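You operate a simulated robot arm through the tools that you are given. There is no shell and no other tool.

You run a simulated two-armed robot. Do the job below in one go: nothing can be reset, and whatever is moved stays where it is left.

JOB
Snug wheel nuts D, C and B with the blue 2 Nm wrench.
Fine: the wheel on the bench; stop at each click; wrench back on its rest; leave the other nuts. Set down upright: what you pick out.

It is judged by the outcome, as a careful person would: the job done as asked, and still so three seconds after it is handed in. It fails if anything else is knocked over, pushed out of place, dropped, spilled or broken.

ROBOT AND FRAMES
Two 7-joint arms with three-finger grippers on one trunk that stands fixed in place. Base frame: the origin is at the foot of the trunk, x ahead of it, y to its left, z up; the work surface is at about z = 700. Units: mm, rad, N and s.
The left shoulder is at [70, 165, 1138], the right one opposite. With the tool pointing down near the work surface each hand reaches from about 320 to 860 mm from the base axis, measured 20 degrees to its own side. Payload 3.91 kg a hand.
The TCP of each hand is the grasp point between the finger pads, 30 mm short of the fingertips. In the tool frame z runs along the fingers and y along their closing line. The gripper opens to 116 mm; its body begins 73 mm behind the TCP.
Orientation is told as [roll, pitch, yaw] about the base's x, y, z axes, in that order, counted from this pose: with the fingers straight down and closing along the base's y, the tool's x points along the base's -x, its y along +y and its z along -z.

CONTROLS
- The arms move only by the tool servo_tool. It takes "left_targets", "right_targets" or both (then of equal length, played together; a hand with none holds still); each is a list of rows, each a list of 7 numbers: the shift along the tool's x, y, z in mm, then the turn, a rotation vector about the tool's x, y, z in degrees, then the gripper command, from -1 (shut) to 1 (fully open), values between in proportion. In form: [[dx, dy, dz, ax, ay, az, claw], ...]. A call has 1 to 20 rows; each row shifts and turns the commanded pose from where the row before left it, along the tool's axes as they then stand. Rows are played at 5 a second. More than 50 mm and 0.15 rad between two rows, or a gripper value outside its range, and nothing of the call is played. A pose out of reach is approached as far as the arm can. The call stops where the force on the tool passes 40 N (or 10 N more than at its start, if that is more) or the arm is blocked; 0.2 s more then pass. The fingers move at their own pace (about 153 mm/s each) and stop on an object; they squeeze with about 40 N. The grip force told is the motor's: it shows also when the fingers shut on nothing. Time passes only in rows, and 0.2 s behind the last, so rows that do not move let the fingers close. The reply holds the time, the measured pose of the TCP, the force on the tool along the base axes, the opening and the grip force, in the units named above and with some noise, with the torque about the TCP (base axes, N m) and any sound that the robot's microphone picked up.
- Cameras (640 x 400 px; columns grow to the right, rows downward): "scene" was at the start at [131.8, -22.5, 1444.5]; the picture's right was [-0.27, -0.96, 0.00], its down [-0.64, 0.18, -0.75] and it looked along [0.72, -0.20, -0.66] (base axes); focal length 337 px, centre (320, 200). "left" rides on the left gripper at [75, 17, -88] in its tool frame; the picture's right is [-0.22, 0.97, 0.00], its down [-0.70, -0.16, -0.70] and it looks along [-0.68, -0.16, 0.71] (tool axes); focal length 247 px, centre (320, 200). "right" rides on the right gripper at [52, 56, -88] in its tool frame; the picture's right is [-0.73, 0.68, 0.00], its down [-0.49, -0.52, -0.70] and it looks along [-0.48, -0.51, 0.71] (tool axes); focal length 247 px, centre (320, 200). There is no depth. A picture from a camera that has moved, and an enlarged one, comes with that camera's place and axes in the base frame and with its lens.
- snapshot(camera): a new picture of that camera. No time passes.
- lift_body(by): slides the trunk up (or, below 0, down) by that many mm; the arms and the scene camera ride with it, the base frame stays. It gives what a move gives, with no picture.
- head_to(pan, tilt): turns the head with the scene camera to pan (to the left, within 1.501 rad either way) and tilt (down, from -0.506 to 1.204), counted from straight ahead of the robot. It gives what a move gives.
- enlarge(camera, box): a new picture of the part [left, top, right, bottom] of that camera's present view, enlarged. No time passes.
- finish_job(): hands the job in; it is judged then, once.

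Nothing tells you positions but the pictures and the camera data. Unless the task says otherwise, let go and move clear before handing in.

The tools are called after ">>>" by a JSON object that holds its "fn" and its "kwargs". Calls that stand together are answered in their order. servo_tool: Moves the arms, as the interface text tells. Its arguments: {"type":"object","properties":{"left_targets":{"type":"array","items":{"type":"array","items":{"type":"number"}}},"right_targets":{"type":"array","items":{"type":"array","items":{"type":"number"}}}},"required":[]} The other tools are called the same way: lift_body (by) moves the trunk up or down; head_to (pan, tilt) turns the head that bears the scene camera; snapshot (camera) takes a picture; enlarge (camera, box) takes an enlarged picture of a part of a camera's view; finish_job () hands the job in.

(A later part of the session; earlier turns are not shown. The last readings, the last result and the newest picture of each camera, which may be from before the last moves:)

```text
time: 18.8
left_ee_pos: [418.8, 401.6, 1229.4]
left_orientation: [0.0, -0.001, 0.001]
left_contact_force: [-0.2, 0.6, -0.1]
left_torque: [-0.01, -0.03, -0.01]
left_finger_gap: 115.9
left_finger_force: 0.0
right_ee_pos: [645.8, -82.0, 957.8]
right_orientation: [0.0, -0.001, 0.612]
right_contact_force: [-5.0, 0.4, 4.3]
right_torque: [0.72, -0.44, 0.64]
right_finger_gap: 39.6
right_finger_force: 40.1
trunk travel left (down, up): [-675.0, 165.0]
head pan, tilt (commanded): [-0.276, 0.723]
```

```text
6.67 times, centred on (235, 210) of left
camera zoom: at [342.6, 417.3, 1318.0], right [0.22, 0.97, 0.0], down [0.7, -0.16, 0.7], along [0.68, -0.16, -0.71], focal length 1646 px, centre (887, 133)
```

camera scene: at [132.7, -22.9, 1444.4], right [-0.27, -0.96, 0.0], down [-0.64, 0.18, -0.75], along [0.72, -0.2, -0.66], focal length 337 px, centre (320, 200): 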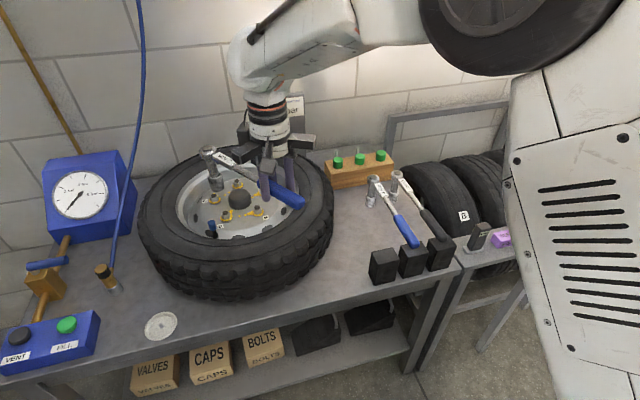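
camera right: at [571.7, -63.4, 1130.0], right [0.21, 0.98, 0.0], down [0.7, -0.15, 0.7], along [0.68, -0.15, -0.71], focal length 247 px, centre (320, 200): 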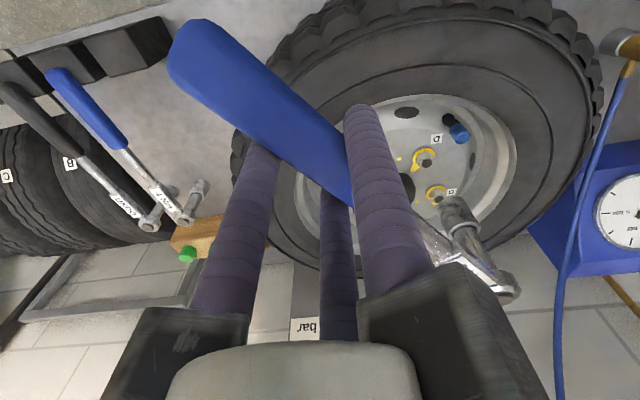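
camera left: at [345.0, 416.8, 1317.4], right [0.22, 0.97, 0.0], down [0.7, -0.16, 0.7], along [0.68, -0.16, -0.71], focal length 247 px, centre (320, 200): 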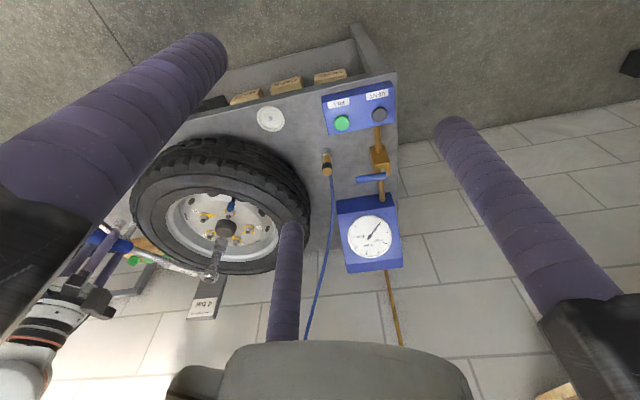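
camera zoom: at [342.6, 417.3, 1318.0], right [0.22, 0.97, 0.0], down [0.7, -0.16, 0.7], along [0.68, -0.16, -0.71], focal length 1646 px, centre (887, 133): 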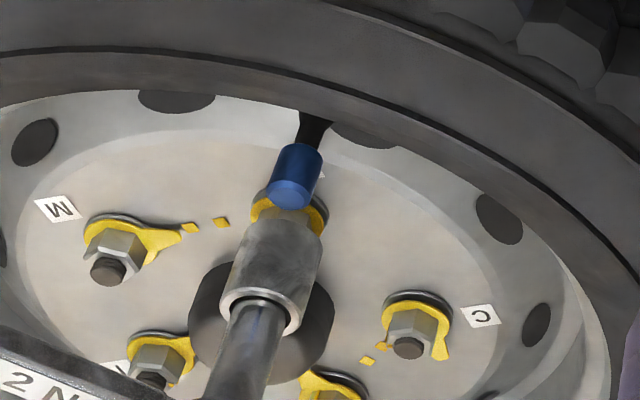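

The socket rim is resting on the nut's top face rather than over it, and the forces suggest the hand-side rim is touching. I'll lift 3 mm, shift about 2 mm back toward the hand and lower again.

>>> {"fn": "servo_tool", "kwargs": {"right_targets": [[0, 0, -3, 0, 0, 0, -1], [1.9, -0.1, 0, 0, 0, 0, -1], [0, 0, 0, 0, 0, 0, -1], [0, 0, 3, 0, 0, 0, -1], [0, 0, 2, 0, 0, 0, -1], [0, 0, 0, 0, 0, 0, -1]]}}

```text
time: 20.2
left_ee_pos: [418.1, 400.8, 1230.2]
left_orientation: [0.001, -0.002, 0.0]
left_contact_force: [0.9, 0.6, 0.7]
left_torque: [0.0, -0.03, 0.02]
left_finger_gap: 116.2
left_finger_force: 0.1
right_ee_pos: [644.8, -80.7, 955.4]
right_orientation: [-0.001, -0.001, 0.611]
right_contact_force: [1.0, 0.2, -5.0]
right_torque: [-0.34, 0.4, -0.06]
right_finger_gap: 39.8
right_finger_force: 40.0
trunk travel left (down, up): [-675.0, 165.0]
head pan, tilt (commanded): [-0.276, 0.723]
```

The push has gone and the socket is 2 mm lower than before, so it is sliding over the nut. Continuing down.

>>> {"fn": "servo_tool", "kwargs": {"right_targets": [[0, 0, 3, 0, 0, 0, -1], [0, 0, 3, 0, 0, 0, -1], [0, 0, 0, 0, 0, 0, -1]]}}

```text
time: 21.0
left_ee_pos: [419.7, 399.8, 1230.6]
left_orientation: [0.0, 0.001, 0.001]
left_contact_force: [-0.1, -0.2, 0.6]
left_torque: [-0.02, -0.02, 0.02]
left_finger_gap: 115.9
left_finger_force: 0.1
right_ee_pos: [645.6, -82.8, 947.6]
right_orientation: [-0.001, 0.002, 0.613]
right_contact_force: [-5.4, -1.5, -5.8]
right_torque: [-0.48, 0.81, 0.27]
right_finger_gap: 39.5
right_finger_force: 39.8
trunk travel left (down, up): [-675.0, 165.0]
head pan, tilt (commanded): [-0.276, 0.723]
```

The socket is over the nut with a slight sideways push of -5 N. I'll relieve it with a 1 mm shift back and continue to seat.

>>> {"fn": "servo_tool", "kwargs": {"right_targets": [[1.0, 0.2, 0, 0, 0, 0, -1], [0, 0, 2, 0, 0, 0, -1], [0, 0, 2, 0, 0, 0, -1], [0, 0, 0, 0, 0, 0, -1], [0, 0, 0, 0, 0, 0, -1]]}}

```text
time: 22.2
left_ee_pos: [420.1, 400.1, 1230.2]
left_orientation: [0.0, -0.001, 0.001]
left_contact_force: [0.3, 0.1, 0.3]
left_torque: [-0.03, 0.0, 0.0]
left_finger_gap: 116.0
left_finger_force: 0.1
right_ee_pos: [642.9, -82.4, 943.6]
right_orientation: [0.001, 0.0, 0.613]
right_contact_force: [-0.5, 1.0, -5.5]
right_torque: [-0.15, 0.51, 0.32]
right_finger_gap: 39.6
right_finger_force: 40.1
trunk travel left (down, up): [-675.0, 165.0]
head pan, tilt (commanded): [-0.276, 0.723]
```

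Free of side load at z≈944. Lowering a few more millimetres to seat.

>>> {"fn": "servo_tool", "kwargs": {"right_targets": [[0, 0, 2, 0, 0, 0, -1], [0, 0, 2, 0, 0, 0, -1], [0, 0, 0, 0, 0, 0, -1], [0, 0, 0, 0, 0, 0, -1]]}}

>>> {"fn": "enlarge", "kwargs": {"camera": "scene", "box": [205, 185, 255, 235]}}

>>> {"fn": "enlarge", "kwargs": {"camera": "right", "box": [410, 140, 490, 240]}}

```text
time: 23.2
left_ee_pos: [421.1, 401.3, 1229.0]
left_orientation: [0.0, 0.001, 0.002]
left_contact_force: [0.5, -0.2, 0.2]
left_torque: [0.01, 0.0, -0.02]
left_finger_gap: 116.0
left_finger_force: 0.0
right_ee_pos: [644.1, -83.3, 940.1]
right_orientation: [-0.001, -0.003, 0.612]
right_contact_force: [0.1, 3.0, -1.2]
right_torque: [0.63, -0.48, 0.46]
right_finger_gap: 39.5
right_finger_force: 40.2
trunk travel left (down, up): [-675.0, 165.0]
head pan, tilt (commanded): [-0.276, 0.723]
```

```text
8.00 times, centred on (230, 210) of scene
camera zoom: at [131.8, -22.0, 1444.5], right [-0.27, -0.96, 0.0], down [-0.64, 0.18, -0.75], along [0.72, -0.2, -0.66], focal length 2694 px, centre (1040, 120)
```

zoom: 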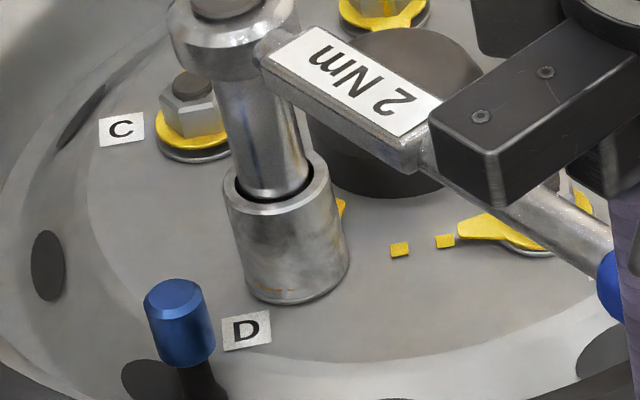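

```text
4.00 times, centred on (450, 190) of right
camera zoom: at [569.6, -67.0, 1028.5], right [0.21, 0.98, 0.0], down [0.7, -0.15, 0.7], along [0.69, -0.15, -0.71], focal length 988 px, centre (-200, 240)
```

zoom: 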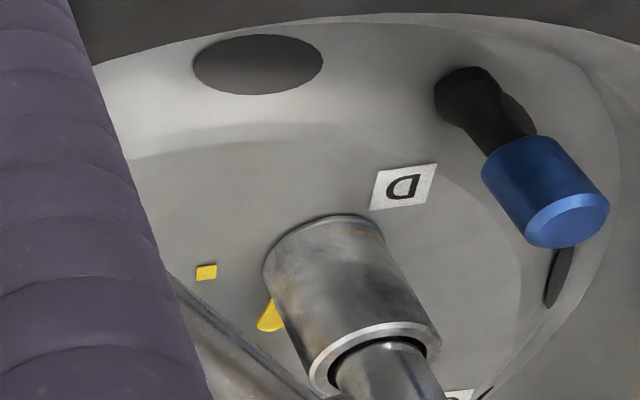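

The socket is fully seated over nut D with a light downward preload. Now I'll turn clockwise about the socket axis in small arcs, watching torque and listening for a click.

>>> {"fn": "servo_tool", "kwargs": {"right_targets": [[0.23, 7.08, 0, 0, 0, 2, -1], [0.23, 7.08, 0, 0, 0, 2, -1], [0.23, 7.08, 0, 0, 0, 2, -1], [0.23, 7.08, 0, 0, 0, 2, -1]]}}

>>> {"fn": "enlarge", "kwargs": {"camera": "scene", "box": [205, 185, 255, 235]}}

```text
time: 24.2
left_ee_pos: [419.9, 400.9, 1230.6]
left_orientation: [0.001, 0.0, 0.0]
left_contact_force: [-0.3, -0.3, 0.7]
left_torque: [0.0, 0.0, -0.01]
left_finger_gap: 115.5
left_finger_force: 0.0
right_ee_pos: [627.0, -59.0, 940.9]
right_orientation: [0.0, -0.001, 0.47]
right_contact_force: [0.0, 0.6, 0.8]
right_torque: [0.59, -0.85, 0.27]
right_finger_gap: 39.4
right_finger_force: 40.0
trunk travel left (down, up): [-675.0, 165.0]
head pan, tilt (commanded): [-0.276, 0.723]
```

```text
8.00 times, centred on (230, 210) of scene
camera zoom: at [131.4, -21.9, 1444.5], right [-0.27, -0.96, 0.0], down [-0.64, 0.18, -0.75], along [0.72, -0.2, -0.66], focal length 2694 px, centre (1040, 120)
```

zoom: 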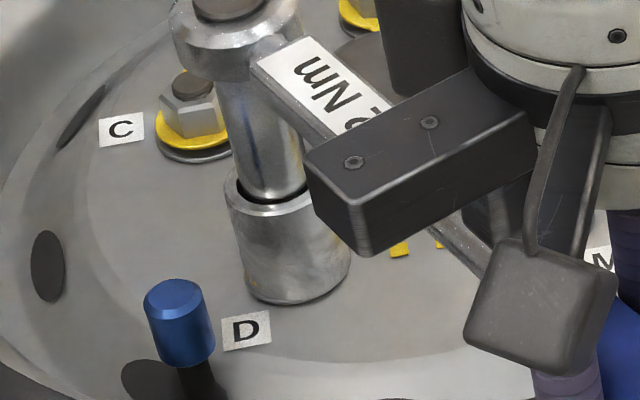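

Turned 8° with little torque and no click. Continuing and watching the pointer with the right camera.

>>> {"fn": "servo_tool", "kwargs": {"right_targets": [[0.23, 7.08, 0, 0, 0, 2, -1], [0.23, 7.08, 0, 0, 0, 2, -1], [0.23, 7.08, 0, 0, 0, 2, -1], [0.23, 7.08, 0, 0, 0, 2, -1]]}}

>>> {"fn": "enlarge", "kwargs": {"camera": "right", "box": [390, 110, 490, 240]}}

>>> {"fn": "enlarge", "kwargs": {"camera": "left", "box": [190, 175, 270, 265]}}

```text
time: 25.2
left_ee_pos: [417.9, 401.1, 1231.2]
left_orientation: [0.001, 0.002, -0.001]
left_contact_force: [-0.2, 0.3, -0.2]
left_torque: [0.0, 0.01, -0.04]
left_finger_gap: 116.3
left_finger_force: 0.1
right_ee_pos: [614.7, -33.4, 939.7]
right_orientation: [-0.003, -0.002, 0.331]
right_contact_force: [-3.2, -1.8, 3.2]
right_torque: [0.38, -1.04, 0.25]
right_finger_gap: 39.6
right_finger_force: 40.0
trunk travel left (down, up): [-675.0, 165.0]
head pan, tilt (commanded): [-0.276, 0.723]
```

```text
3.08 times, centred on (440, 175) of right
camera zoom: at [548.3, 2.9, 1027.5], right [0.47, 0.88, 0.0], down [0.63, -0.34, 0.7], along [0.62, -0.33, -0.71], focal length 760 px, centre (-49, 277)
```

zoom: 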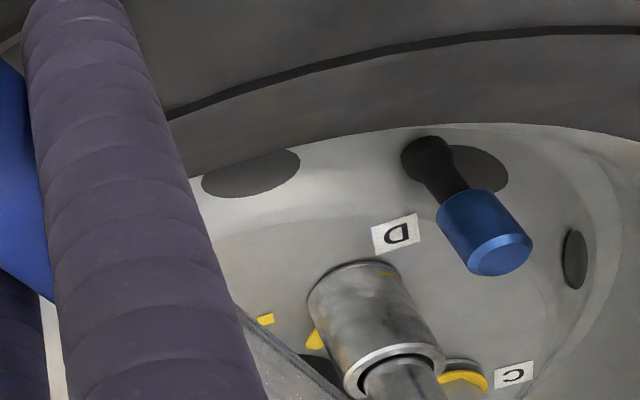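

```text
4.44 times, centred on (230, 220) of left
camera zoom: at [343.0, 417.4, 1317.8], right [0.22, 0.97, 0.0], down [0.7, -0.16, 0.7], along [0.68, -0.16, -0.71], focal length 1098 px, centre (720, 111)
```

zoom: 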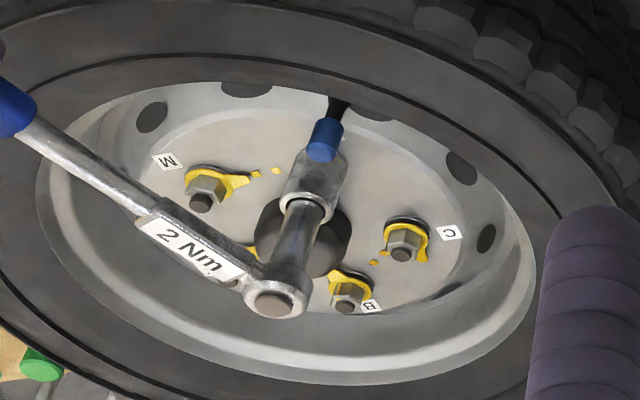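

The pointer has barely moved so far (taking up play). Continuing clockwise.

>>> {"fn": "servo_tool", "kwargs": {"right_targets": [[0.23, 7.08, 0, 0, 0, 2, -1], [0.23, 7.08, 0, 0, 0, 2, -1], [0.23, 7.08, 0, 0, 0, 2, -1], [0.23, 7.08, 0, 0, 0, 2, -1]]}}

>>> {"fn": "enlarge", "kwargs": {"camera": "right", "box": [390, 130, 490, 260]}}

```text
time: 26.2
left_ee_pos: [419.9, 400.8, 1230.2]
left_orientation: [0.001, 0.0, -0.001]
left_contact_force: [0.1, -0.1, -0.8]
left_torque: [-0.02, -0.01, -0.04]
left_finger_gap: 116.2
left_finger_force: 0.0
right_ee_pos: [606.5, -6.2, 940.0]
right_orientation: [-0.001, 0.0, 0.192]
right_contact_force: [-0.1, -1.9, 4.6]
right_torque: [0.26, -1.48, 0.28]
right_finger_gap: 39.4
right_finger_force: 39.7
trunk travel left (down, up): [-675.0, 165.0]
head pan, tilt (commanded): [-0.276, 0.723]
```

```text
3.08 times, centred on (440, 195) of right
camera zoom: at [545.2, 39.2, 1026.8], right [0.59, 0.81, 0.0], down [0.58, -0.42, 0.7], along [0.57, -0.41, -0.71], focal length 760 px, centre (-49, 215)
```

zoom: 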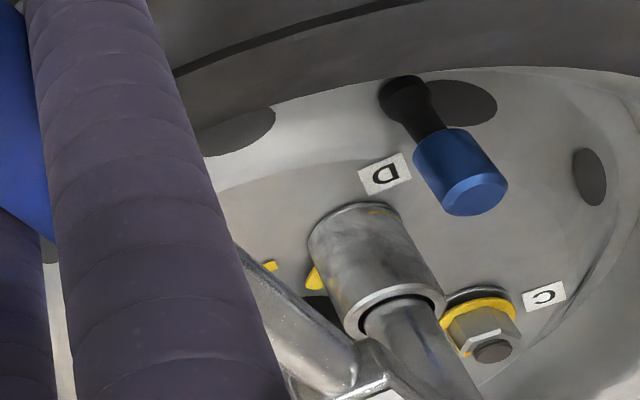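

The pointer is now following (about -45°, target about -88°). I'll ease the downward preload slightly and keep turning.

>>> {"fn": "servo_tool", "kwargs": {"right_targets": [[0.23, 7.08, -0.8, 0, 0, 2, -1], [0.23, 7.08, 0, 0, 0, 2, -1], [0.23, 7.08, 0, 0, 0, 2, -1], [0.23, 7.08, 0, 0, 0, 2, -1]]}}

>>> {"fn": "enlarge", "kwargs": {"camera": "right", "box": [390, 130, 490, 260]}}

```text
time: 27.2
left_ee_pos: [419.2, 401.6, 1229.6]
left_orientation: [-0.001, -0.001, 0.0]
left_contact_force: [-0.5, 0.0, 0.4]
left_torque: [0.03, 0.0, -0.02]
left_finger_gap: 115.7
left_finger_force: 0.0
right_ee_pos: [605.4, 17.1, 944.8]
right_orientation: [0.025, 0.005, 0.034]
right_contact_force: [-14.9, 8.6, -6.0]
right_torque: [0.7, 2.23, 2.93]
right_finger_gap: 40.1
right_finger_force: 39.9
trunk travel left (down, up): [-675.0, 165.0]
head pan, tilt (commanded): [-0.276, 0.723]
```

```text
3.08 times, centred on (440, 195) of right
camera zoom: at [552.0, 68.7, 1034.5], right [0.71, 0.71, 0.01], down [0.51, -0.52, 0.68], along [0.49, -0.48, -0.73], focal length 760 px, centre (-49, 215)
```

zoom: 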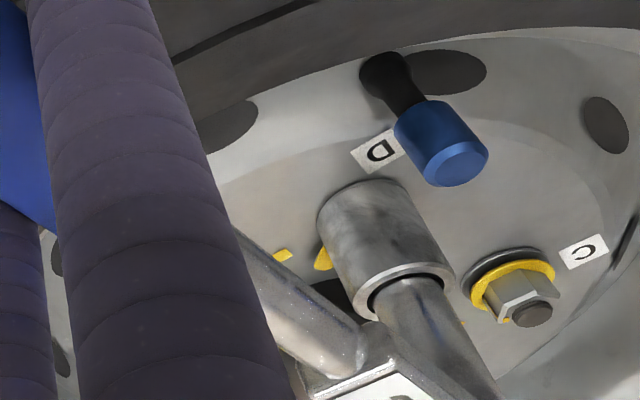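

The hand lags its target oddly (roll and height errors, 15 N side load), so something may be limiting the arm. I'll check the scene before going on.

>>> {"fn": "snapshot", "kwargs": {"camera": "scene"}}

>>> {"fn": "snapshot", "kwargs": {"camera": "left"}}

>>> {"fn": "snapshot", "kwargs": {"camera": "right"}}

```text
taken
camera scene: at [130.3, -20.7, 1444.6], right [-0.27, -0.96, 0.0], down [-0.64, 0.18, -0.75], along [0.72, -0.2, -0.66], focal length 337 px, centre (320, 200)
```

scene: 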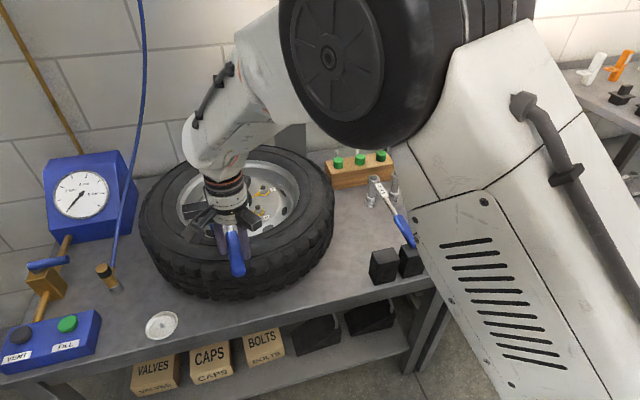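

```text
taken
camera left: at [343.1, 418.3, 1317.4], right [0.22, 0.97, 0.0], down [0.7, -0.16, 0.7], along [0.68, -0.16, -0.71], focal length 247 px, centre (320, 200)
```

left: 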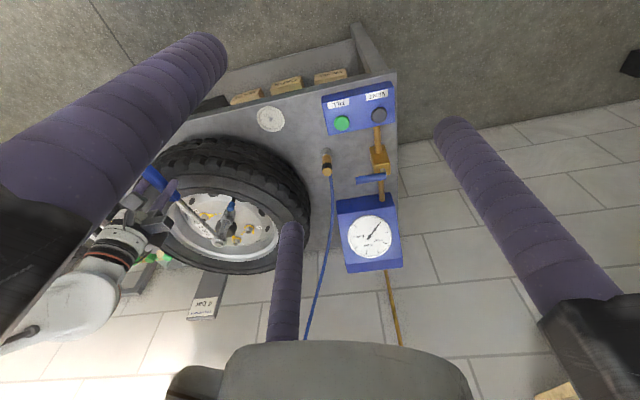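

```text
taken
camera right: at [552.0, 68.7, 1034.5], right [0.71, 0.71, 0.01], down [0.51, -0.52, 0.68], along [0.49, -0.48, -0.73], focal length 247 px, centre (320, 200)
```

right: 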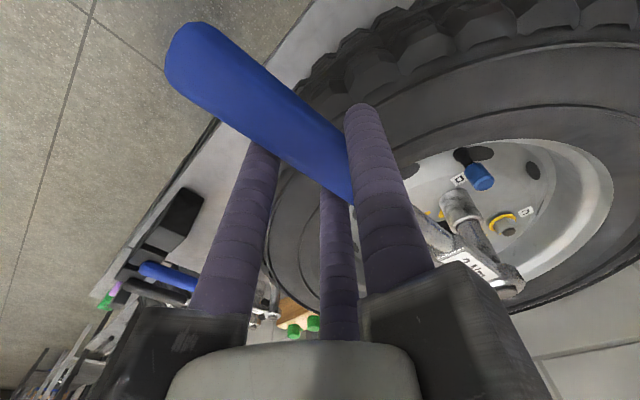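

I'll hold still briefly to see whether this is a transient.

>>> {"fn": "servo_tool", "kwargs": {"right_targets": [[0, 0, 0, 0, 0, 0, -1], [0, 0, 0, 0, 0, 0, -1]]}}

```text
time: 27.8
left_ee_pos: [417.9, 401.0, 1231.0]
left_orientation: [0.0, -0.002, 0.001]
left_contact_force: [0.2, -0.4, 0.1]
left_torque: [-0.02, 0.0, 0.05]
left_finger_gap: 116.1
left_finger_force: 0.1
right_ee_pos: [605.7, 16.2, 945.3]
right_orientation: [0.023, 0.003, 0.033]
right_contact_force: [-19.9, 8.0, -4.0]
right_torque: [0.59, 2.02, 2.47]
right_finger_gap: 40.3
right_finger_force: 39.7
trunk travel left (down, up): [-675.0, 165.0]
head pan, tilt (commanded): [-0.276, 0.723]
```

The arm seems to have hit an inward joint limit near y≈+17, so the handle can't be swept further on this side. I'll back off 6°, lift the socket off, and re-engage 60° further back (same hex alignment).

>>> {"fn": "servo_tool", "kwargs": {"right_targets": [[-0.47, -7.07, 0, 0, 0, -2, -1], [-0.47, -7.07, 0, 0, 0, -2, -1], [-0.47, -7.07, 0, 0, 0, -2, -1], [0, 0, 0, 0, 0, 0, -1]]}}

>>> {"fn": "enlarge", "kwargs": {"camera": "right", "box": [390, 130, 490, 260]}}

```text
time: 28.8
left_ee_pos: [420.1, 400.9, 1229.4]
left_orientation: [0.0, 0.0, 0.001]
left_contact_force: [-0.2, 0.6, -0.7]
left_torque: [0.02, 0.03, 0.0]
left_finger_gap: 116.0
left_finger_force: 0.0
right_ee_pos: [608.3, -0.4, 942.1]
right_orientation: [-0.002, -0.004, 0.158]
right_contact_force: [2.4, 2.0, 2.4]
right_torque: [0.32, -1.35, 0.16]
right_finger_gap: 39.8
right_finger_force: 40.5
trunk travel left (down, up): [-675.0, 165.0]
head pan, tilt (commanded): [-0.276, 0.723]
```

```text
3.08 times, centred on (440, 195) of right
camera zoom: at [546.6, 47.3, 1029.7], right [0.62, 0.79, 0.0], down [0.56, -0.44, 0.7], along [0.55, -0.43, -0.71], focal length 760 px, centre (-49, 215)
```

zoom: 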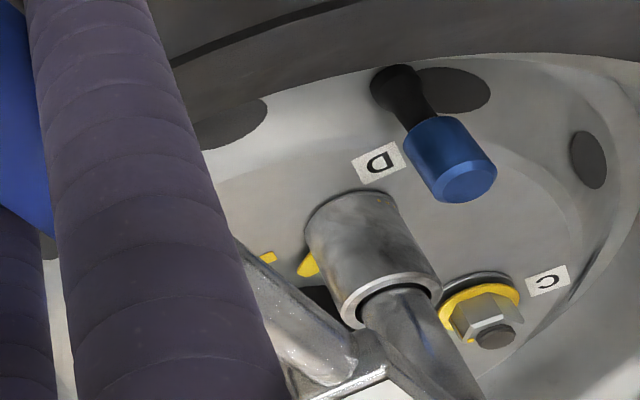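

Back to a clean pose with low forces. Lifting the socket 30 mm off the nut.

>>> {"fn": "servo_tool", "kwargs": {"right_targets": [[0, 0, -4, 0, 0, 0, -1], [0, 0, -6, 0, 0, 0, -1], [0, 0, -8, 0, 0, 0, -1], [0, 0, -8, 0, 0, 0, -1], [0, 0, -8, 0, 0, 0, -1], [0, 0, 0, 0, 0, 0, -1]]}}

>>> {"fn": "enlarge", "kwargs": {"camera": "scene", "box": [195, 165, 265, 245]}}

>>> {"fn": "enlarge", "kwargs": {"camera": "right", "box": [390, 110, 490, 240]}}

>>> {"fn": "enlarge", "kwargs": {"camera": "left", "box": [190, 175, 270, 265]}}

```text
time: 30.2
left_ee_pos: [421.1, 401.9, 1229.5]
left_orientation: [-0.001, 0.002, 0.001]
left_contact_force: [-0.4, -0.2, -0.9]
left_torque: [0.0, 0.03, 0.03]
left_finger_gap: 115.8
left_finger_force: 0.0
right_ee_pos: [607.1, 0.2, 974.8]
right_orientation: [0.001, 0.001, 0.157]
right_contact_force: [1.5, 0.2, -5.4]
right_torque: [-0.12, 0.59, -0.03]
right_finger_gap: 39.3
right_finger_force: 40.3
trunk travel left (down, up): [-675.0, 165.0]
head pan, tilt (commanded): [-0.276, 0.723]
```

```text
5.00 times, centred on (230, 205) of scene
camera zoom: at [132.9, -22.3, 1444.3], right [-0.27, -0.96, 0.0], down [-0.64, 0.18, -0.75], along [0.72, -0.2, -0.66], focal length 1684 px, centre (770, 175)
```

zoom: 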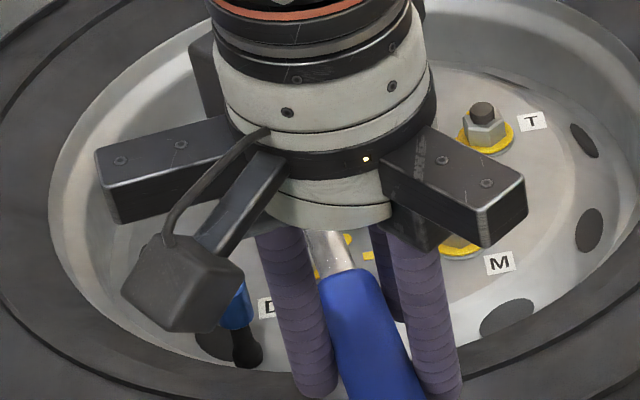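

```text
3.08 times, centred on (440, 175) of right
camera zoom: at [546.9, 47.1, 1063.1], right [0.62, 0.79, 0.0], down [0.56, -0.44, 0.7], along [0.55, -0.43, -0.71], focal length 760 px, centre (-49, 277)
```

zoom: 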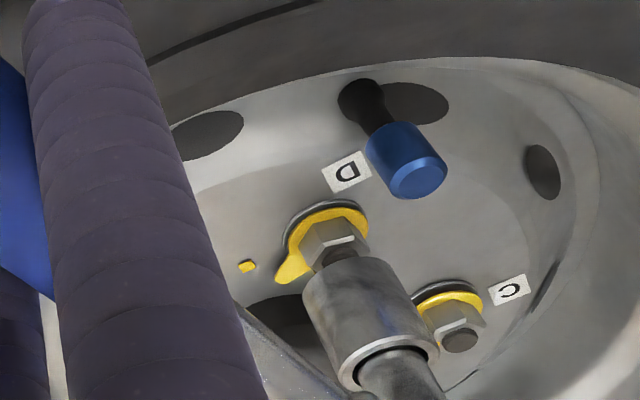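

```text
4.44 times, centred on (230, 220) of left
camera zoom: at [345.1, 417.4, 1317.2], right [0.22, 0.97, 0.0], down [0.7, -0.16, 0.7], along [0.68, -0.16, -0.71], focal length 1098 px, centre (720, 111)
```

zoom: 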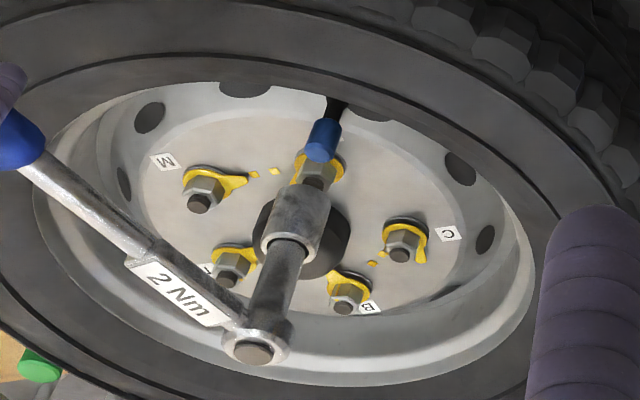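

Nut D's pointer has moved from about -34° to -56°, so about 32° remains to its mark. Now I'll swing the handle back counter-clockwise by 59° about the socket axis while clear of the nut.

>>> {"fn": "servo_tool", "kwargs": {"right_targets": [[-0.8, -10.6, 0, 0, 0, -3, -1], [-1.19, -14.12, 0, 0, 0, -4, -1], [-1.19, -14.12, 0, 0, 0, -4, -1], [-1.19, -14.12, 0, 0, 0, -4, -1], [-1.19, -14.12, 0, 0, 0, -4, -1], [-1.19, -14.12, 0, 0, 0, -4, -1], [-1.19, -14.12, 0, 0, 0, -4, -1], [-1.19, -14.12, 0, 0, 0, -4, -1], [-1.19, -14.12, 0, 0, 0, -4, -1], [-1.19, -14.12, 0, 0, 0, -4, -1], [-1.19, -14.12, 0, 0, 0, -4, -1], [-1.19, -14.12, 0, 0, 0, -4, -1], [-1.19, -14.12, 0, 0, 0, -4, -1], [-1.19, -14.12, 0, 0, 0, -4, -1], [-1.19, -14.12, 0, 0, 0, -4, -1], [0, 0, 0, 0, 0, 0, -1], [0, 0, 0, 0, 0, 0, -1]]}}

>>> {"fn": "enlarge", "kwargs": {"camera": "scene", "box": [195, 165, 265, 245]}}

>>> {"fn": "enlarge", "kwargs": {"camera": "right", "box": [390, 90, 510, 260]}}

>>> {"fn": "enlarge", "kwargs": {"camera": "left", "box": [190, 175, 270, 265]}}

```text
time: 33.8
left_ee_pos: [420.5, 399.8, 1229.9]
left_orientation: [0.002, 0.0, -0.001]
left_contact_force: [0.5, -0.5, 0.3]
left_torque: [-0.01, 0.05, -0.01]
left_finger_gap: 116.1
left_finger_force: 0.0
right_ee_pos: [738.2, -150.5, 973.9]
right_orientation: [-0.001, 0.001, 1.187]
right_contact_force: [-0.8, -0.2, -6.8]
right_torque: [-0.54, 0.18, 0.0]
right_finger_gap: 39.4
right_finger_force: 39.5
trunk travel left (down, up): [-675.0, 165.0]
head pan, tilt (commanded): [-0.276, 0.723]
```

```text
5.00 times, centred on (230, 205) of scene
camera zoom: at [132.8, -22.5, 1444.4], right [-0.27, -0.96, 0.0], down [-0.64, 0.18, -0.75], along [0.72, -0.2, -0.66], focal length 1684 px, centre (770, 175)
```

zoom: 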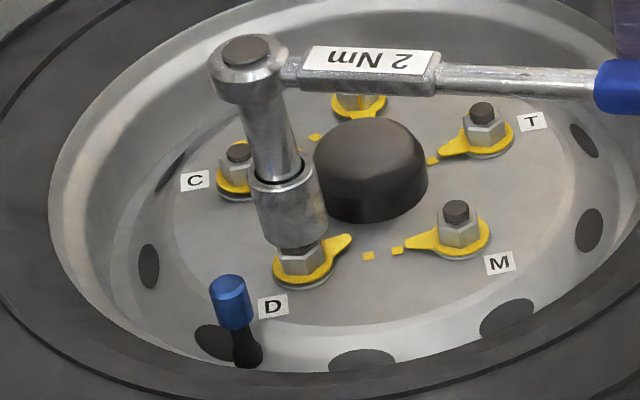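

```text
2.35 times, centred on (450, 175) of right
camera zoom: at [666.4, -178.1, 1061.4], right [-0.36, 0.93, 0.0], down [0.67, 0.26, 0.7], along [0.65, 0.25, -0.71], focal length 581 px, centre (14, 259)
```

zoom: 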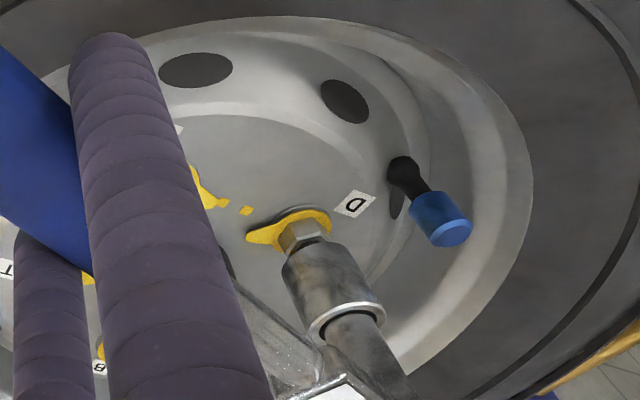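

```text
4.44 times, centred on (230, 220) of left
camera zoom: at [345.0, 417.3, 1317.3], right [0.22, 0.97, 0.0], down [0.7, -0.16, 0.7], along [0.68, -0.16, -0.71], focal length 1098 px, centre (720, 111)
```

zoom: 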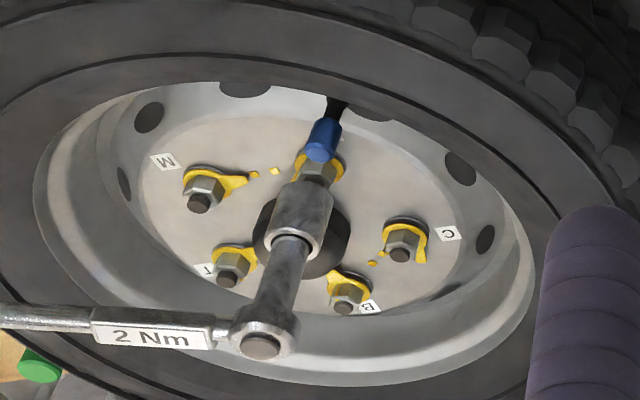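

The pointer is now near -60°, with about 25° to go to the mark. The socket sits above the nut again with the handle at yaw 68°; lowering gently.

>>> {"fn": "servo_tool", "kwargs": {"right_targets": [[0, 0, 5, 0, 0, 0, -1], [0, 0, 5, 0, 0, 0, -1], [0, 0, 4, 0, 0, 0, -1], [0, 0, 2, 0, 0, 0, -1], [0, 0, 0, 0, 0, 0, -1]]}}

```text
time: 35.0
left_ee_pos: [419.8, 401.3, 1229.1]
left_orientation: [0.0, 0.001, 0.001]
left_contact_force: [0.3, 0.4, 0.1]
left_torque: [-0.02, -0.01, 0.0]
left_finger_gap: 116.1
left_finger_force: 0.1
right_ee_pos: [737.8, -151.1, 956.7]
right_orientation: [0.001, 0.002, 1.188]
right_contact_force: [-1.5, 1.0, -6.4]
right_torque: [-0.59, 0.41, 0.32]
right_finger_gap: 39.6
right_finger_force: 39.6
trunk travel left (down, up): [-675.0, 165.0]
head pan, tilt (commanded): [-0.276, 0.723]
```

>>> {"fn": "servo_tool", "kwargs": {"right_targets": [[0, 0, 2, 0, 0, 0, -1], [0, 0, 2, 0, 0, 0, -1], [0, 0, 0, 0, 0, 0, -1]]}}

```text
time: 35.8
left_ee_pos: [420.6, 400.9, 1230.5]
left_orientation: [-0.001, -0.001, 0.001]
left_contact_force: [-0.2, -1.2, -0.6]
left_torque: [0.01, 0.0, 0.01]
left_finger_gap: 115.8
left_finger_force: 0.0
right_ee_pos: [738.0, -150.5, 953.8]
right_orientation: [0.0, 0.0, 1.187]
right_contact_force: [-1.1, 1.5, -6.6]
right_torque: [-0.54, 0.16, 0.04]
right_finger_gap: 39.5
right_finger_force: 39.3
trunk travel left (down, up): [-675.0, 165.0]
head pan, tilt (commanded): [-0.276, 0.723]
```

No obstruction; continuing down.

>>> {"fn": "servo_tool", "kwargs": {"right_targets": [[0, 0, 2, 0, 0, 0, -1], [0, 0, 2, 0, 0, 0, -1], [0, 0, 2, 0, 0, 0, -1], [0, 0, 0, 0, 0, 0, -1]]}}

```text
time: 36.8
left_ee_pos: [421.2, 400.0, 1229.7]
left_orientation: [0.001, 0.0, 0.002]
left_contact_force: [0.2, -0.2, -0.1]
left_torque: [0.01, 0.01, 0.0]
left_finger_gap: 115.9
left_finger_force: 0.3
right_ee_pos: [738.8, -149.4, 948.2]
right_orientation: [0.0, 0.002, 1.188]
right_contact_force: [-0.7, 0.9, -6.0]
right_torque: [-0.45, 0.27, 0.21]
right_finger_gap: 39.5
right_finger_force: 39.7
trunk travel left (down, up): [-675.0, 165.0]
head pan, tilt (commanded): [-0.276, 0.723]
```

>>> {"fn": "servo_tool", "kwargs": {"right_targets": [[0, 0, 2, 0, 0, 0, -1], [0, 0, 2, 0, 0, 0, -1], [0, 0, 2, 0, 0, 0, -1], [0, 0, 0, 0, 0, 0, -1]]}}

>>> {"fn": "enlarge", "kwargs": {"camera": "scene", "box": [195, 165, 265, 245]}}

```text
time: 37.8
left_ee_pos: [418.5, 400.2, 1231.0]
left_orientation: [0.0, -0.001, 0.0]
left_contact_force: [0.0, 0.0, -1.4]
left_torque: [0.01, 0.0, -0.01]
left_finger_gap: 116.1
left_finger_force: 0.0
right_ee_pos: [737.7, -149.0, 944.5]
right_orientation: [-0.001, -0.002, 1.186]
right_contact_force: [-0.5, -0.8, 4.4]
right_torque: [1.44, -0.39, 0.28]
right_finger_gap: 39.3
right_finger_force: 40.3
trunk travel left (down, up): [-675.0, 165.0]
head pan, tilt (commanded): [-0.276, 0.723]
```

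```text
5.00 times, centred on (230, 205) of scene
camera zoom: at [130.9, -22.6, 1444.7], right [-0.27, -0.96, 0.0], down [-0.64, 0.18, -0.75], along [0.72, -0.2, -0.66], focal length 1684 px, centre (770, 175)
```

zoom: 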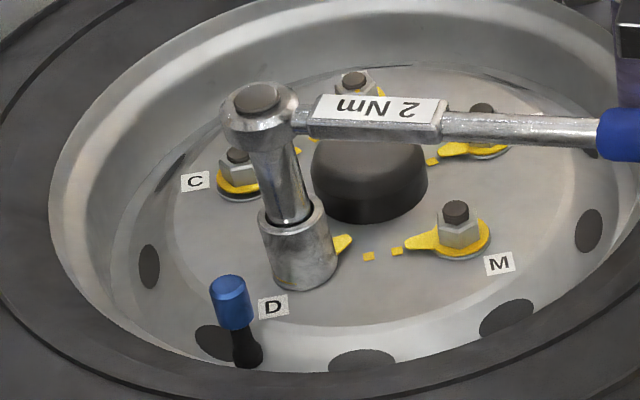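

Seated again, with the pointer visible beside the socket. Turning clockwise in small arcs.

>>> {"fn": "servo_tool", "kwargs": {"right_targets": [[0.23, 7.08, -0.8, 0, 0, 2, -1], [0.23, 7.08, 0, 0, 0, 2, -1], [0.23, 7.08, 0, 0, 0, 2, -1]]}}

>>> {"fn": "enlarge", "kwargs": {"camera": "scene", "box": [195, 165, 265, 245]}}

```text
time: 38.6
left_ee_pos: [420.1, 400.0, 1229.0]
left_orientation: [-0.001, 0.0, 0.001]
left_contact_force: [0.3, 0.9, -0.1]
left_torque: [-0.01, -0.05, -0.02]
left_finger_gap: 116.0
left_finger_force: 0.2
right_ee_pos: [717.4, -142.7, 943.5]
right_orientation: [-0.003, -0.001, 1.083]
right_contact_force: [1.5, -3.5, 5.3]
right_torque: [1.46, -0.96, 0.55]
right_finger_gap: 39.8
right_finger_force: 40.1
trunk travel left (down, up): [-675.0, 165.0]
head pan, tilt (commanded): [-0.276, 0.723]
```

```text
5.00 times, centred on (230, 205) of scene
camera zoom: at [131.0, -22.5, 1444.6], right [-0.27, -0.96, 0.0], down [-0.64, 0.18, -0.75], along [0.72, -0.2, -0.66], focal length 1684 px, centre (770, 175)
```

zoom: 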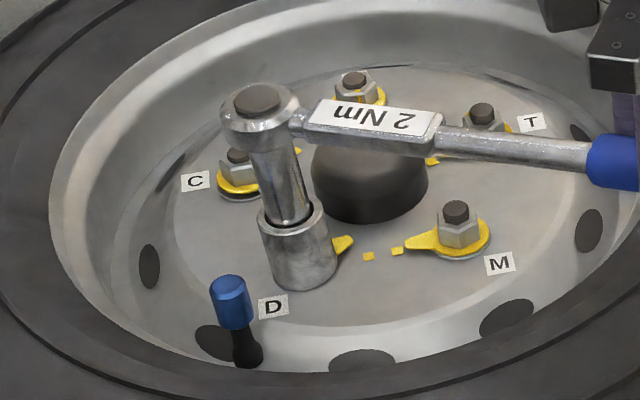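

The pointer is creeping and torque at the nut is about 1 Nm. I'll take finer steps now.

>>> {"fn": "servo_tool", "kwargs": {"right_targets": [[0.14, 3.54, -0.8, 0, 0, 1, -1], [0.14, 3.54, 0, 0, 0, 1, -1], [0.14, 3.54, 0, 0, 0, 1, -1]]}}

>>> {"fn": "enlarge", "kwargs": {"camera": "scene", "box": [195, 165, 265, 245]}}

```text
time: 39.4
left_ee_pos: [418.3, 400.6, 1230.0]
left_orientation: [0.001, 0.0, 0.0]
left_contact_force: [-1.0, -1.0, -0.1]
left_torque: [-0.01, -0.01, 0.0]
left_finger_gap: 116.1
left_finger_force: 0.0
right_ee_pos: [708.0, -136.4, 942.7]
right_orientation: [-0.001, 0.0, 1.032]
right_contact_force: [0.4, -2.5, 1.5]
right_torque: [0.66, -0.48, 0.86]
right_finger_gap: 39.7
right_finger_force: 39.9
trunk travel left (down, up): [-675.0, 165.0]
head pan, tilt (commanded): [-0.276, 0.723]
```

```text
5.00 times, centred on (230, 205) of scene
camera zoom: at [131.4, -22.8, 1444.5], right [-0.27, -0.96, 0.0], down [-0.64, 0.18, -0.75], along [0.72, -0.2, -0.66], focal length 1684 px, centre (770, 175)
```

zoom: 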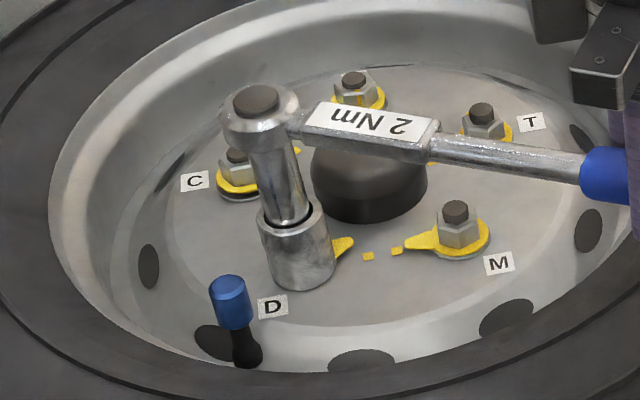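

The pointer keeps moving toward its mark, with torque about 1.2 Nm. Continuing.

>>> {"fn": "servo_tool", "kwargs": {"right_targets": [[0.14, 3.54, 0, 0, 0, 1, -1], [0.14, 3.54, 0, 0, 0, 1, -1], [0.14, 3.54, 0, 0, 0, 1, -1], [0.14, 3.54, 0, 0, 0, 1, -1]]}}

>>> {"fn": "enlarge", "kwargs": {"camera": "scene", "box": [195, 165, 265, 245]}}

```text
time: 40.4
left_ee_pos: [420.4, 400.9, 1230.5]
left_orientation: [0.0, 0.002, -0.002]
left_contact_force: [-0.1, -0.2, 0.0]
left_torque: [0.02, 0.0, 0.01]
left_finger_gap: 116.1
left_finger_force: 0.0
right_ee_pos: [696.9, -128.9, 943.7]
right_orientation: [0.001, 0.001, 0.962]
right_contact_force: [-1.2, -2.4, -2.0]
right_torque: [-0.17, 0.06, 1.23]
right_finger_gap: 39.6
right_finger_force: 40.1
trunk travel left (down, up): [-675.0, 165.0]
head pan, tilt (commanded): [-0.276, 0.723]
```

```text
5.00 times, centred on (230, 205) of scene
camera zoom: at [132.0, -22.6, 1444.4], right [-0.27, -0.96, 0.0], down [-0.64, 0.18, -0.75], along [0.72, -0.2, -0.66], focal length 1684 px, centre (770, 175)
```

zoom: 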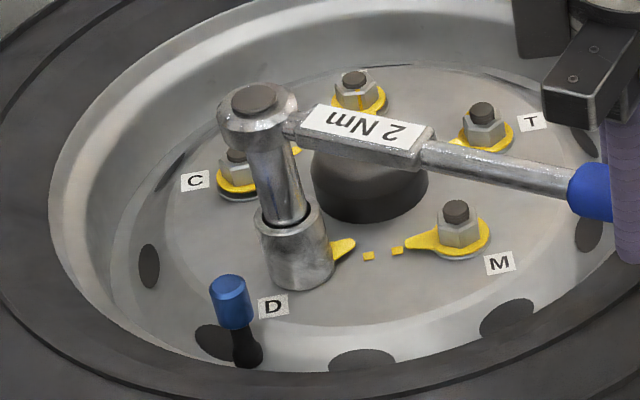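

>>> {"fn": "servo_tool", "kwargs": {"right_targets": [[0.14, 3.54, 0.4, 0, 0, 1, -1], [0.14, 3.54, 0, 0, 0, 1, -1], [0.14, 3.54, 0, 0, 0, 1, -1], [0.14, 3.54, 0, 0, 0, 1, -1]]}}

>>> {"fn": "enlarge", "kwargs": {"camera": "scene", "box": [195, 165, 265, 245]}}

```text
time: 41.4
left_ee_pos: [420.1, 400.1, 1229.3]
left_orientation: [-0.001, -0.001, 0.001]
left_contact_force: [0.1, -1.0, -0.2]
left_torque: [0.01, -0.02, -0.04]
left_finger_gap: 116.0
left_finger_force: 0.0
right_ee_pos: [684.7, -121.8, 944.1]
right_orientation: [0.0, 0.002, 0.892]
right_contact_force: [-0.4, -1.8, -6.8]
right_torque: [-0.73, 0.44, 1.23]
right_finger_gap: 39.8
right_finger_force: 40.0
trunk travel left (down, up): [-675.0, 165.0]
head pan, tilt (commanded): [-0.276, 0.723]
```

```text
5.00 times, centred on (230, 205) of scene
camera zoom: at [132.5, -22.6, 1444.3], right [-0.27, -0.96, 0.0], down [-0.64, 0.18, -0.75], along [0.72, -0.2, -0.66], focal length 1684 px, centre (770, 175)
```

zoom: 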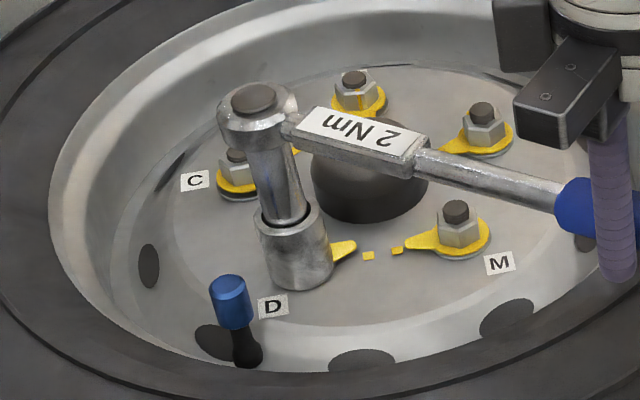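

Pointer is nearly on its mark, torque about 1.4 Nm. Continuing in 1° steps, with a slight extra downward preload.

>>> {"fn": "servo_tool", "kwargs": {"right_targets": [[0.14, 3.54, 0.8, 0, 0, 1, -1], [0.14, 3.54, 0, 0, 0, 1, -1], [0.14, 3.54, 0, 0, 0, 1, -1]]}}

>>> {"fn": "enlarge", "kwargs": {"camera": "scene", "box": [195, 165, 265, 245]}}

```text
time: 42.2
left_ee_pos: [419.2, 400.4, 1230.2]
left_orientation: [0.0, -0.001, 0.0]
left_contact_force: [-0.1, -0.6, 0.0]
left_torque: [0.02, -0.01, 0.01]
left_finger_gap: 116.2
left_finger_force: 0.0
right_ee_pos: [678.2, -114.7, 942.4]
right_orientation: [0.0, -0.002, 0.838]
right_contact_force: [-4.3, -3.5, 3.2]
right_torque: [0.54, -0.22, 1.8]
right_finger_gap: 40.0
right_finger_force: 39.9
trunk travel left (down, up): [-675.0, 165.0]
head pan, tilt (commanded): [-0.276, 0.723]
```

```text
5.00 times, centred on (230, 205) of scene
camera zoom: at [130.5, -22.8, 1444.7], right [-0.27, -0.96, 0.0], down [-0.64, 0.18, -0.75], along [0.72, -0.2, -0.66], focal length 1684 px, centre (770, 175)
```

zoom: 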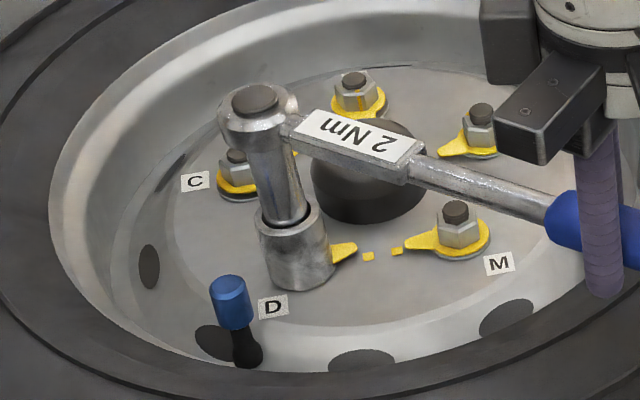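

Torque about 1.6 Nm; the click should be close. Very small steps now.

>>> {"fn": "servo_tool", "kwargs": {"right_targets": [[0.14, 3.54, 0, 0, 0, 1, -1], [0.14, 3.54, 0, 0, 0, 1, -1]]}}

```text
time: 42.8
left_ee_pos: [419.8, 399.4, 1229.4]
left_orientation: [-0.001, -0.001, 0.001]
left_contact_force: [0.6, -0.2, -0.8]
left_torque: [-0.02, 0.01, 0.0]
left_finger_gap: 115.9
left_finger_force: 0.0
right_ee_pos: [672.6, -110.8, 943.4]
right_orientation: [0.0, -0.001, 0.803]
right_contact_force: [-2.7, -4.3, 1.6]
right_torque: [0.32, -0.36, 1.45]
right_finger_gap: 39.7
right_finger_force: 40.1
trunk travel left (down, up): [-675.0, 165.0]
head pan, tilt (commanded): [-0.276, 0.723]
```

>>> {"fn": "servo_tool", "kwargs": {"right_targets": [[0.14, 3.54, 0, 0, 0, 1, -1], [0.14, 3.54, 0, 0, 0, 1, -1]]}}

>>> {"fn": "enlarge", "kwargs": {"camera": "scene", "box": [195, 165, 265, 245]}}

```text
time: 43.4
left_ee_pos: [419.9, 401.0, 1229.8]
left_orientation: [0.0, -0.001, 0.003]
left_contact_force: [0.5, -0.1, -0.8]
left_torque: [0.02, -0.01, -0.02]
left_finger_gap: 116.2
left_finger_force: 0.0
right_ee_pos: [667.4, -105.9, 942.6]
right_orientation: [-0.001, 0.001, 0.77]
right_contact_force: [-2.4, -2.8, -1.0]
right_torque: [0.1, -0.17, 1.6]
right_finger_gap: 39.4
right_finger_force: 40.4
trunk travel left (down, up): [-675.0, 165.0]
head pan, tilt (commanded): [-0.276, 0.723]
```

```text
5.00 times, centred on (230, 205) of scene
camera zoom: at [131.5, -22.7, 1444.5], right [-0.27, -0.96, 0.0], down [-0.64, 0.18, -0.75], along [0.72, -0.2, -0.66], focal length 1684 px, centre (770, 175)
```

zoom: 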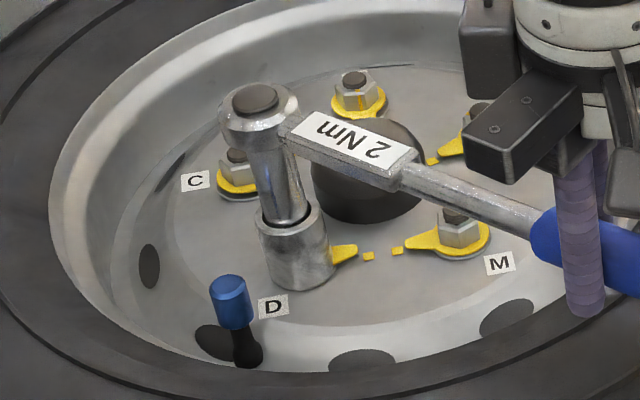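

>>> {"fn": "servo_tool", "kwargs": {"right_targets": [[0.14, 3.54, 0.3, 0, 0, 1, -1], [0.14, 3.54, 0, 0, 0, 1, -1]]}}

```text
time: 44.0
left_ee_pos: [421.2, 400.7, 1230.0]
left_orientation: [0.0, 0.001, 0.004]
left_contact_force: [-0.4, 0.3, -0.2]
left_torque: [0.02, 0.04, -0.03]
left_finger_gap: 116.1
left_finger_force: 0.0
right_ee_pos: [662.0, -100.0, 942.7]
right_orientation: [-0.001, 0.0, 0.733]
right_contact_force: [0.1, -0.8, -1.9]
right_torque: [0.26, -0.37, 1.53]
right_finger_gap: 39.6
right_finger_force: 39.8
trunk travel left (down, up): [-675.0, 165.0]
head pan, tilt (commanded): [-0.276, 0.723]
```

>>> {"fn": "servo_tool", "kwargs": {"right_targets": [[0.14, 3.54, 0.3, 0, 0, 1, -1], [0.14, 3.54, 0, 0, 0, 1, -1]]}}

>>> {"fn": "enlarge", "kwargs": {"camera": "scene", "box": [195, 165, 265, 245]}}

```text
time: 44.6
left_ee_pos: [418.3, 399.2, 1231.0]
left_orientation: [0.0, 0.001, 0.001]
left_contact_force: [-0.2, -0.6, 0.8]
left_torque: [0.01, -0.02, -0.01]
left_finger_gap: 116.1
left_finger_force: 0.0
right_ee_pos: [657.2, -96.0, 942.1]
right_orientation: [0.0, 0.0, 0.697]
right_contact_force: [-3.5, -2.8, 2.2]
right_torque: [0.39, -0.34, 1.86]
right_finger_gap: 39.8
right_finger_force: 39.8
trunk travel left (down, up): [-675.0, 165.0]
head pan, tilt (commanded): [-0.276, 0.723]
```

```text
5.00 times, centred on (230, 205) of scene
camera zoom: at [130.8, -22.8, 1444.6], right [-0.27, -0.96, 0.0], down [-0.64, 0.18, -0.75], along [0.72, -0.2, -0.66], focal length 1684 px, centre (770, 175)
```

zoom: 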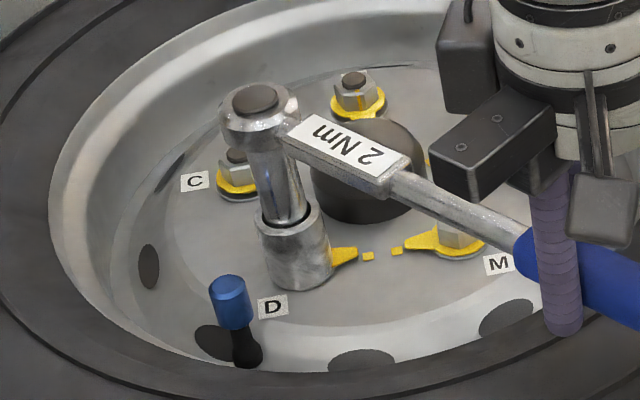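

Torque about 1.8 Nm, pointer almost aligned with its mark.

>>> {"fn": "servo_tool", "kwargs": {"right_targets": [[0.14, 3.54, 0, 0, 0, 1, -1], [0.14, 3.54, 0, 0, 0, 1, -1]]}}

```text
time: 45.2
left_ee_pos: [419.4, 400.1, 1229.3]
left_orientation: [0.0, 0.0, 0.002]
left_contact_force: [-0.8, -0.7, 0.3]
left_torque: [-0.02, -0.02, -0.02]
left_finger_gap: 115.9
left_finger_force: 0.1
right_ee_pos: [652.4, -90.8, 943.2]
right_orientation: [0.0, 0.0, 0.662]
right_contact_force: [-3.0, -4.2, -0.9]
right_torque: [-0.19, -0.15, 1.45]
right_finger_gap: 39.7
right_finger_force: 39.9
trunk travel left (down, up): [-675.0, 165.0]
head pan, tilt (commanded): [-0.276, 0.723]
```

>>> {"fn": "servo_tool", "kwargs": {"right_targets": [[0.14, 3.54, 0.3, 0, 0, 1, -1], [0.14, 3.54, 0, 0, 0, 1, -1]]}}

>>> {"fn": "enlarge", "kwargs": {"camera": "scene", "box": [195, 165, 265, 245]}}

```text
time: 45.8
left_ee_pos: [419.4, 399.3, 1230.8]
left_orientation: [0.002, -0.001, 0.0]
left_contact_force: [-0.4, -0.1, -0.3]
left_torque: [0.0, 0.01, 0.0]
left_finger_gap: 116.2
left_finger_force: 0.0
right_ee_pos: [648.2, -84.7, 942.3]
right_orientation: [-0.001, 0.001, 0.63]
right_contact_force: [-4.2, -4.5, -0.9]
right_torque: [-0.13, -0.15, 1.63]
right_finger_gap: 39.7
right_finger_force: 39.6
trunk travel left (down, up): [-675.0, 165.0]
head pan, tilt (commanded): [-0.276, 0.723]
```

```text
5.00 times, centred on (230, 205) of scene
camera zoom: at [131.1, -23.1, 1444.5], right [-0.27, -0.96, 0.0], down [-0.64, 0.18, -0.75], along [0.72, -0.2, -0.66], focal length 1684 px, centre (770, 175)
```

zoom: 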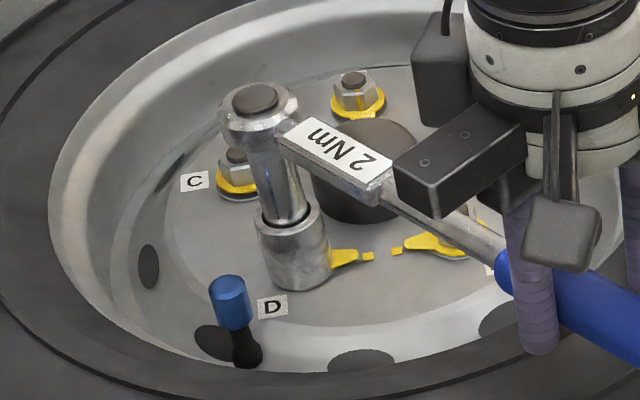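

The pointer is now at the mark. Continuing by single degrees and listening for the click.

>>> {"fn": "servo_tool", "kwargs": {"right_targets": [[0.14, 3.54, 0.2, 0, 0, 1, -1]]}}

>>> {"fn": "servo_tool", "kwargs": {"right_targets": [[0.14, 3.54, 0, 0, 0, 1, -1]]}}

```text
time: 46.2
left_ee_pos: [418.6, 400.0, 1230.2]
left_orientation: [0.001, 0.002, -0.001]
left_contact_force: [0.2, 0.2, -0.6]
left_torque: [0.0, -0.03, 0.01]
left_finger_gap: 116.1
left_finger_force: 0.0
right_ee_pos: [646.2, -81.1, 942.2]
right_orientation: [0.001, 0.001, 0.611]
right_contact_force: [-6.3, -2.9, 1.3]
right_torque: [0.2, 0.04, 0.43]
right_finger_gap: 39.7
right_finger_force: 39.7
trunk travel left (down, up): [-675.0, 165.0]
head pan, tilt (commanded): [-0.276, 0.723]
```

```text
time: 46.6
left_ee_pos: [418.5, 400.6, 1229.0]
left_orientation: [0.0, 0.0, 0.002]
left_contact_force: [0.1, 0.1, -0.8]
left_torque: [-0.02, 0.01, -0.02]
left_finger_gap: 116.1
left_finger_force: 0.0
right_ee_pos: [643.1, -79.0, 943.1]
right_orientation: [-0.002, -0.002, 0.594]
right_contact_force: [-5.3, -0.7, 1.2]
right_torque: [0.35, -0.16, 0.45]
right_finger_gap: 39.5
right_finger_force: 39.7
trunk travel left (down, up): [-675.0, 165.0]
head pan, tilt (commanded): [-0.276, 0.723]
```

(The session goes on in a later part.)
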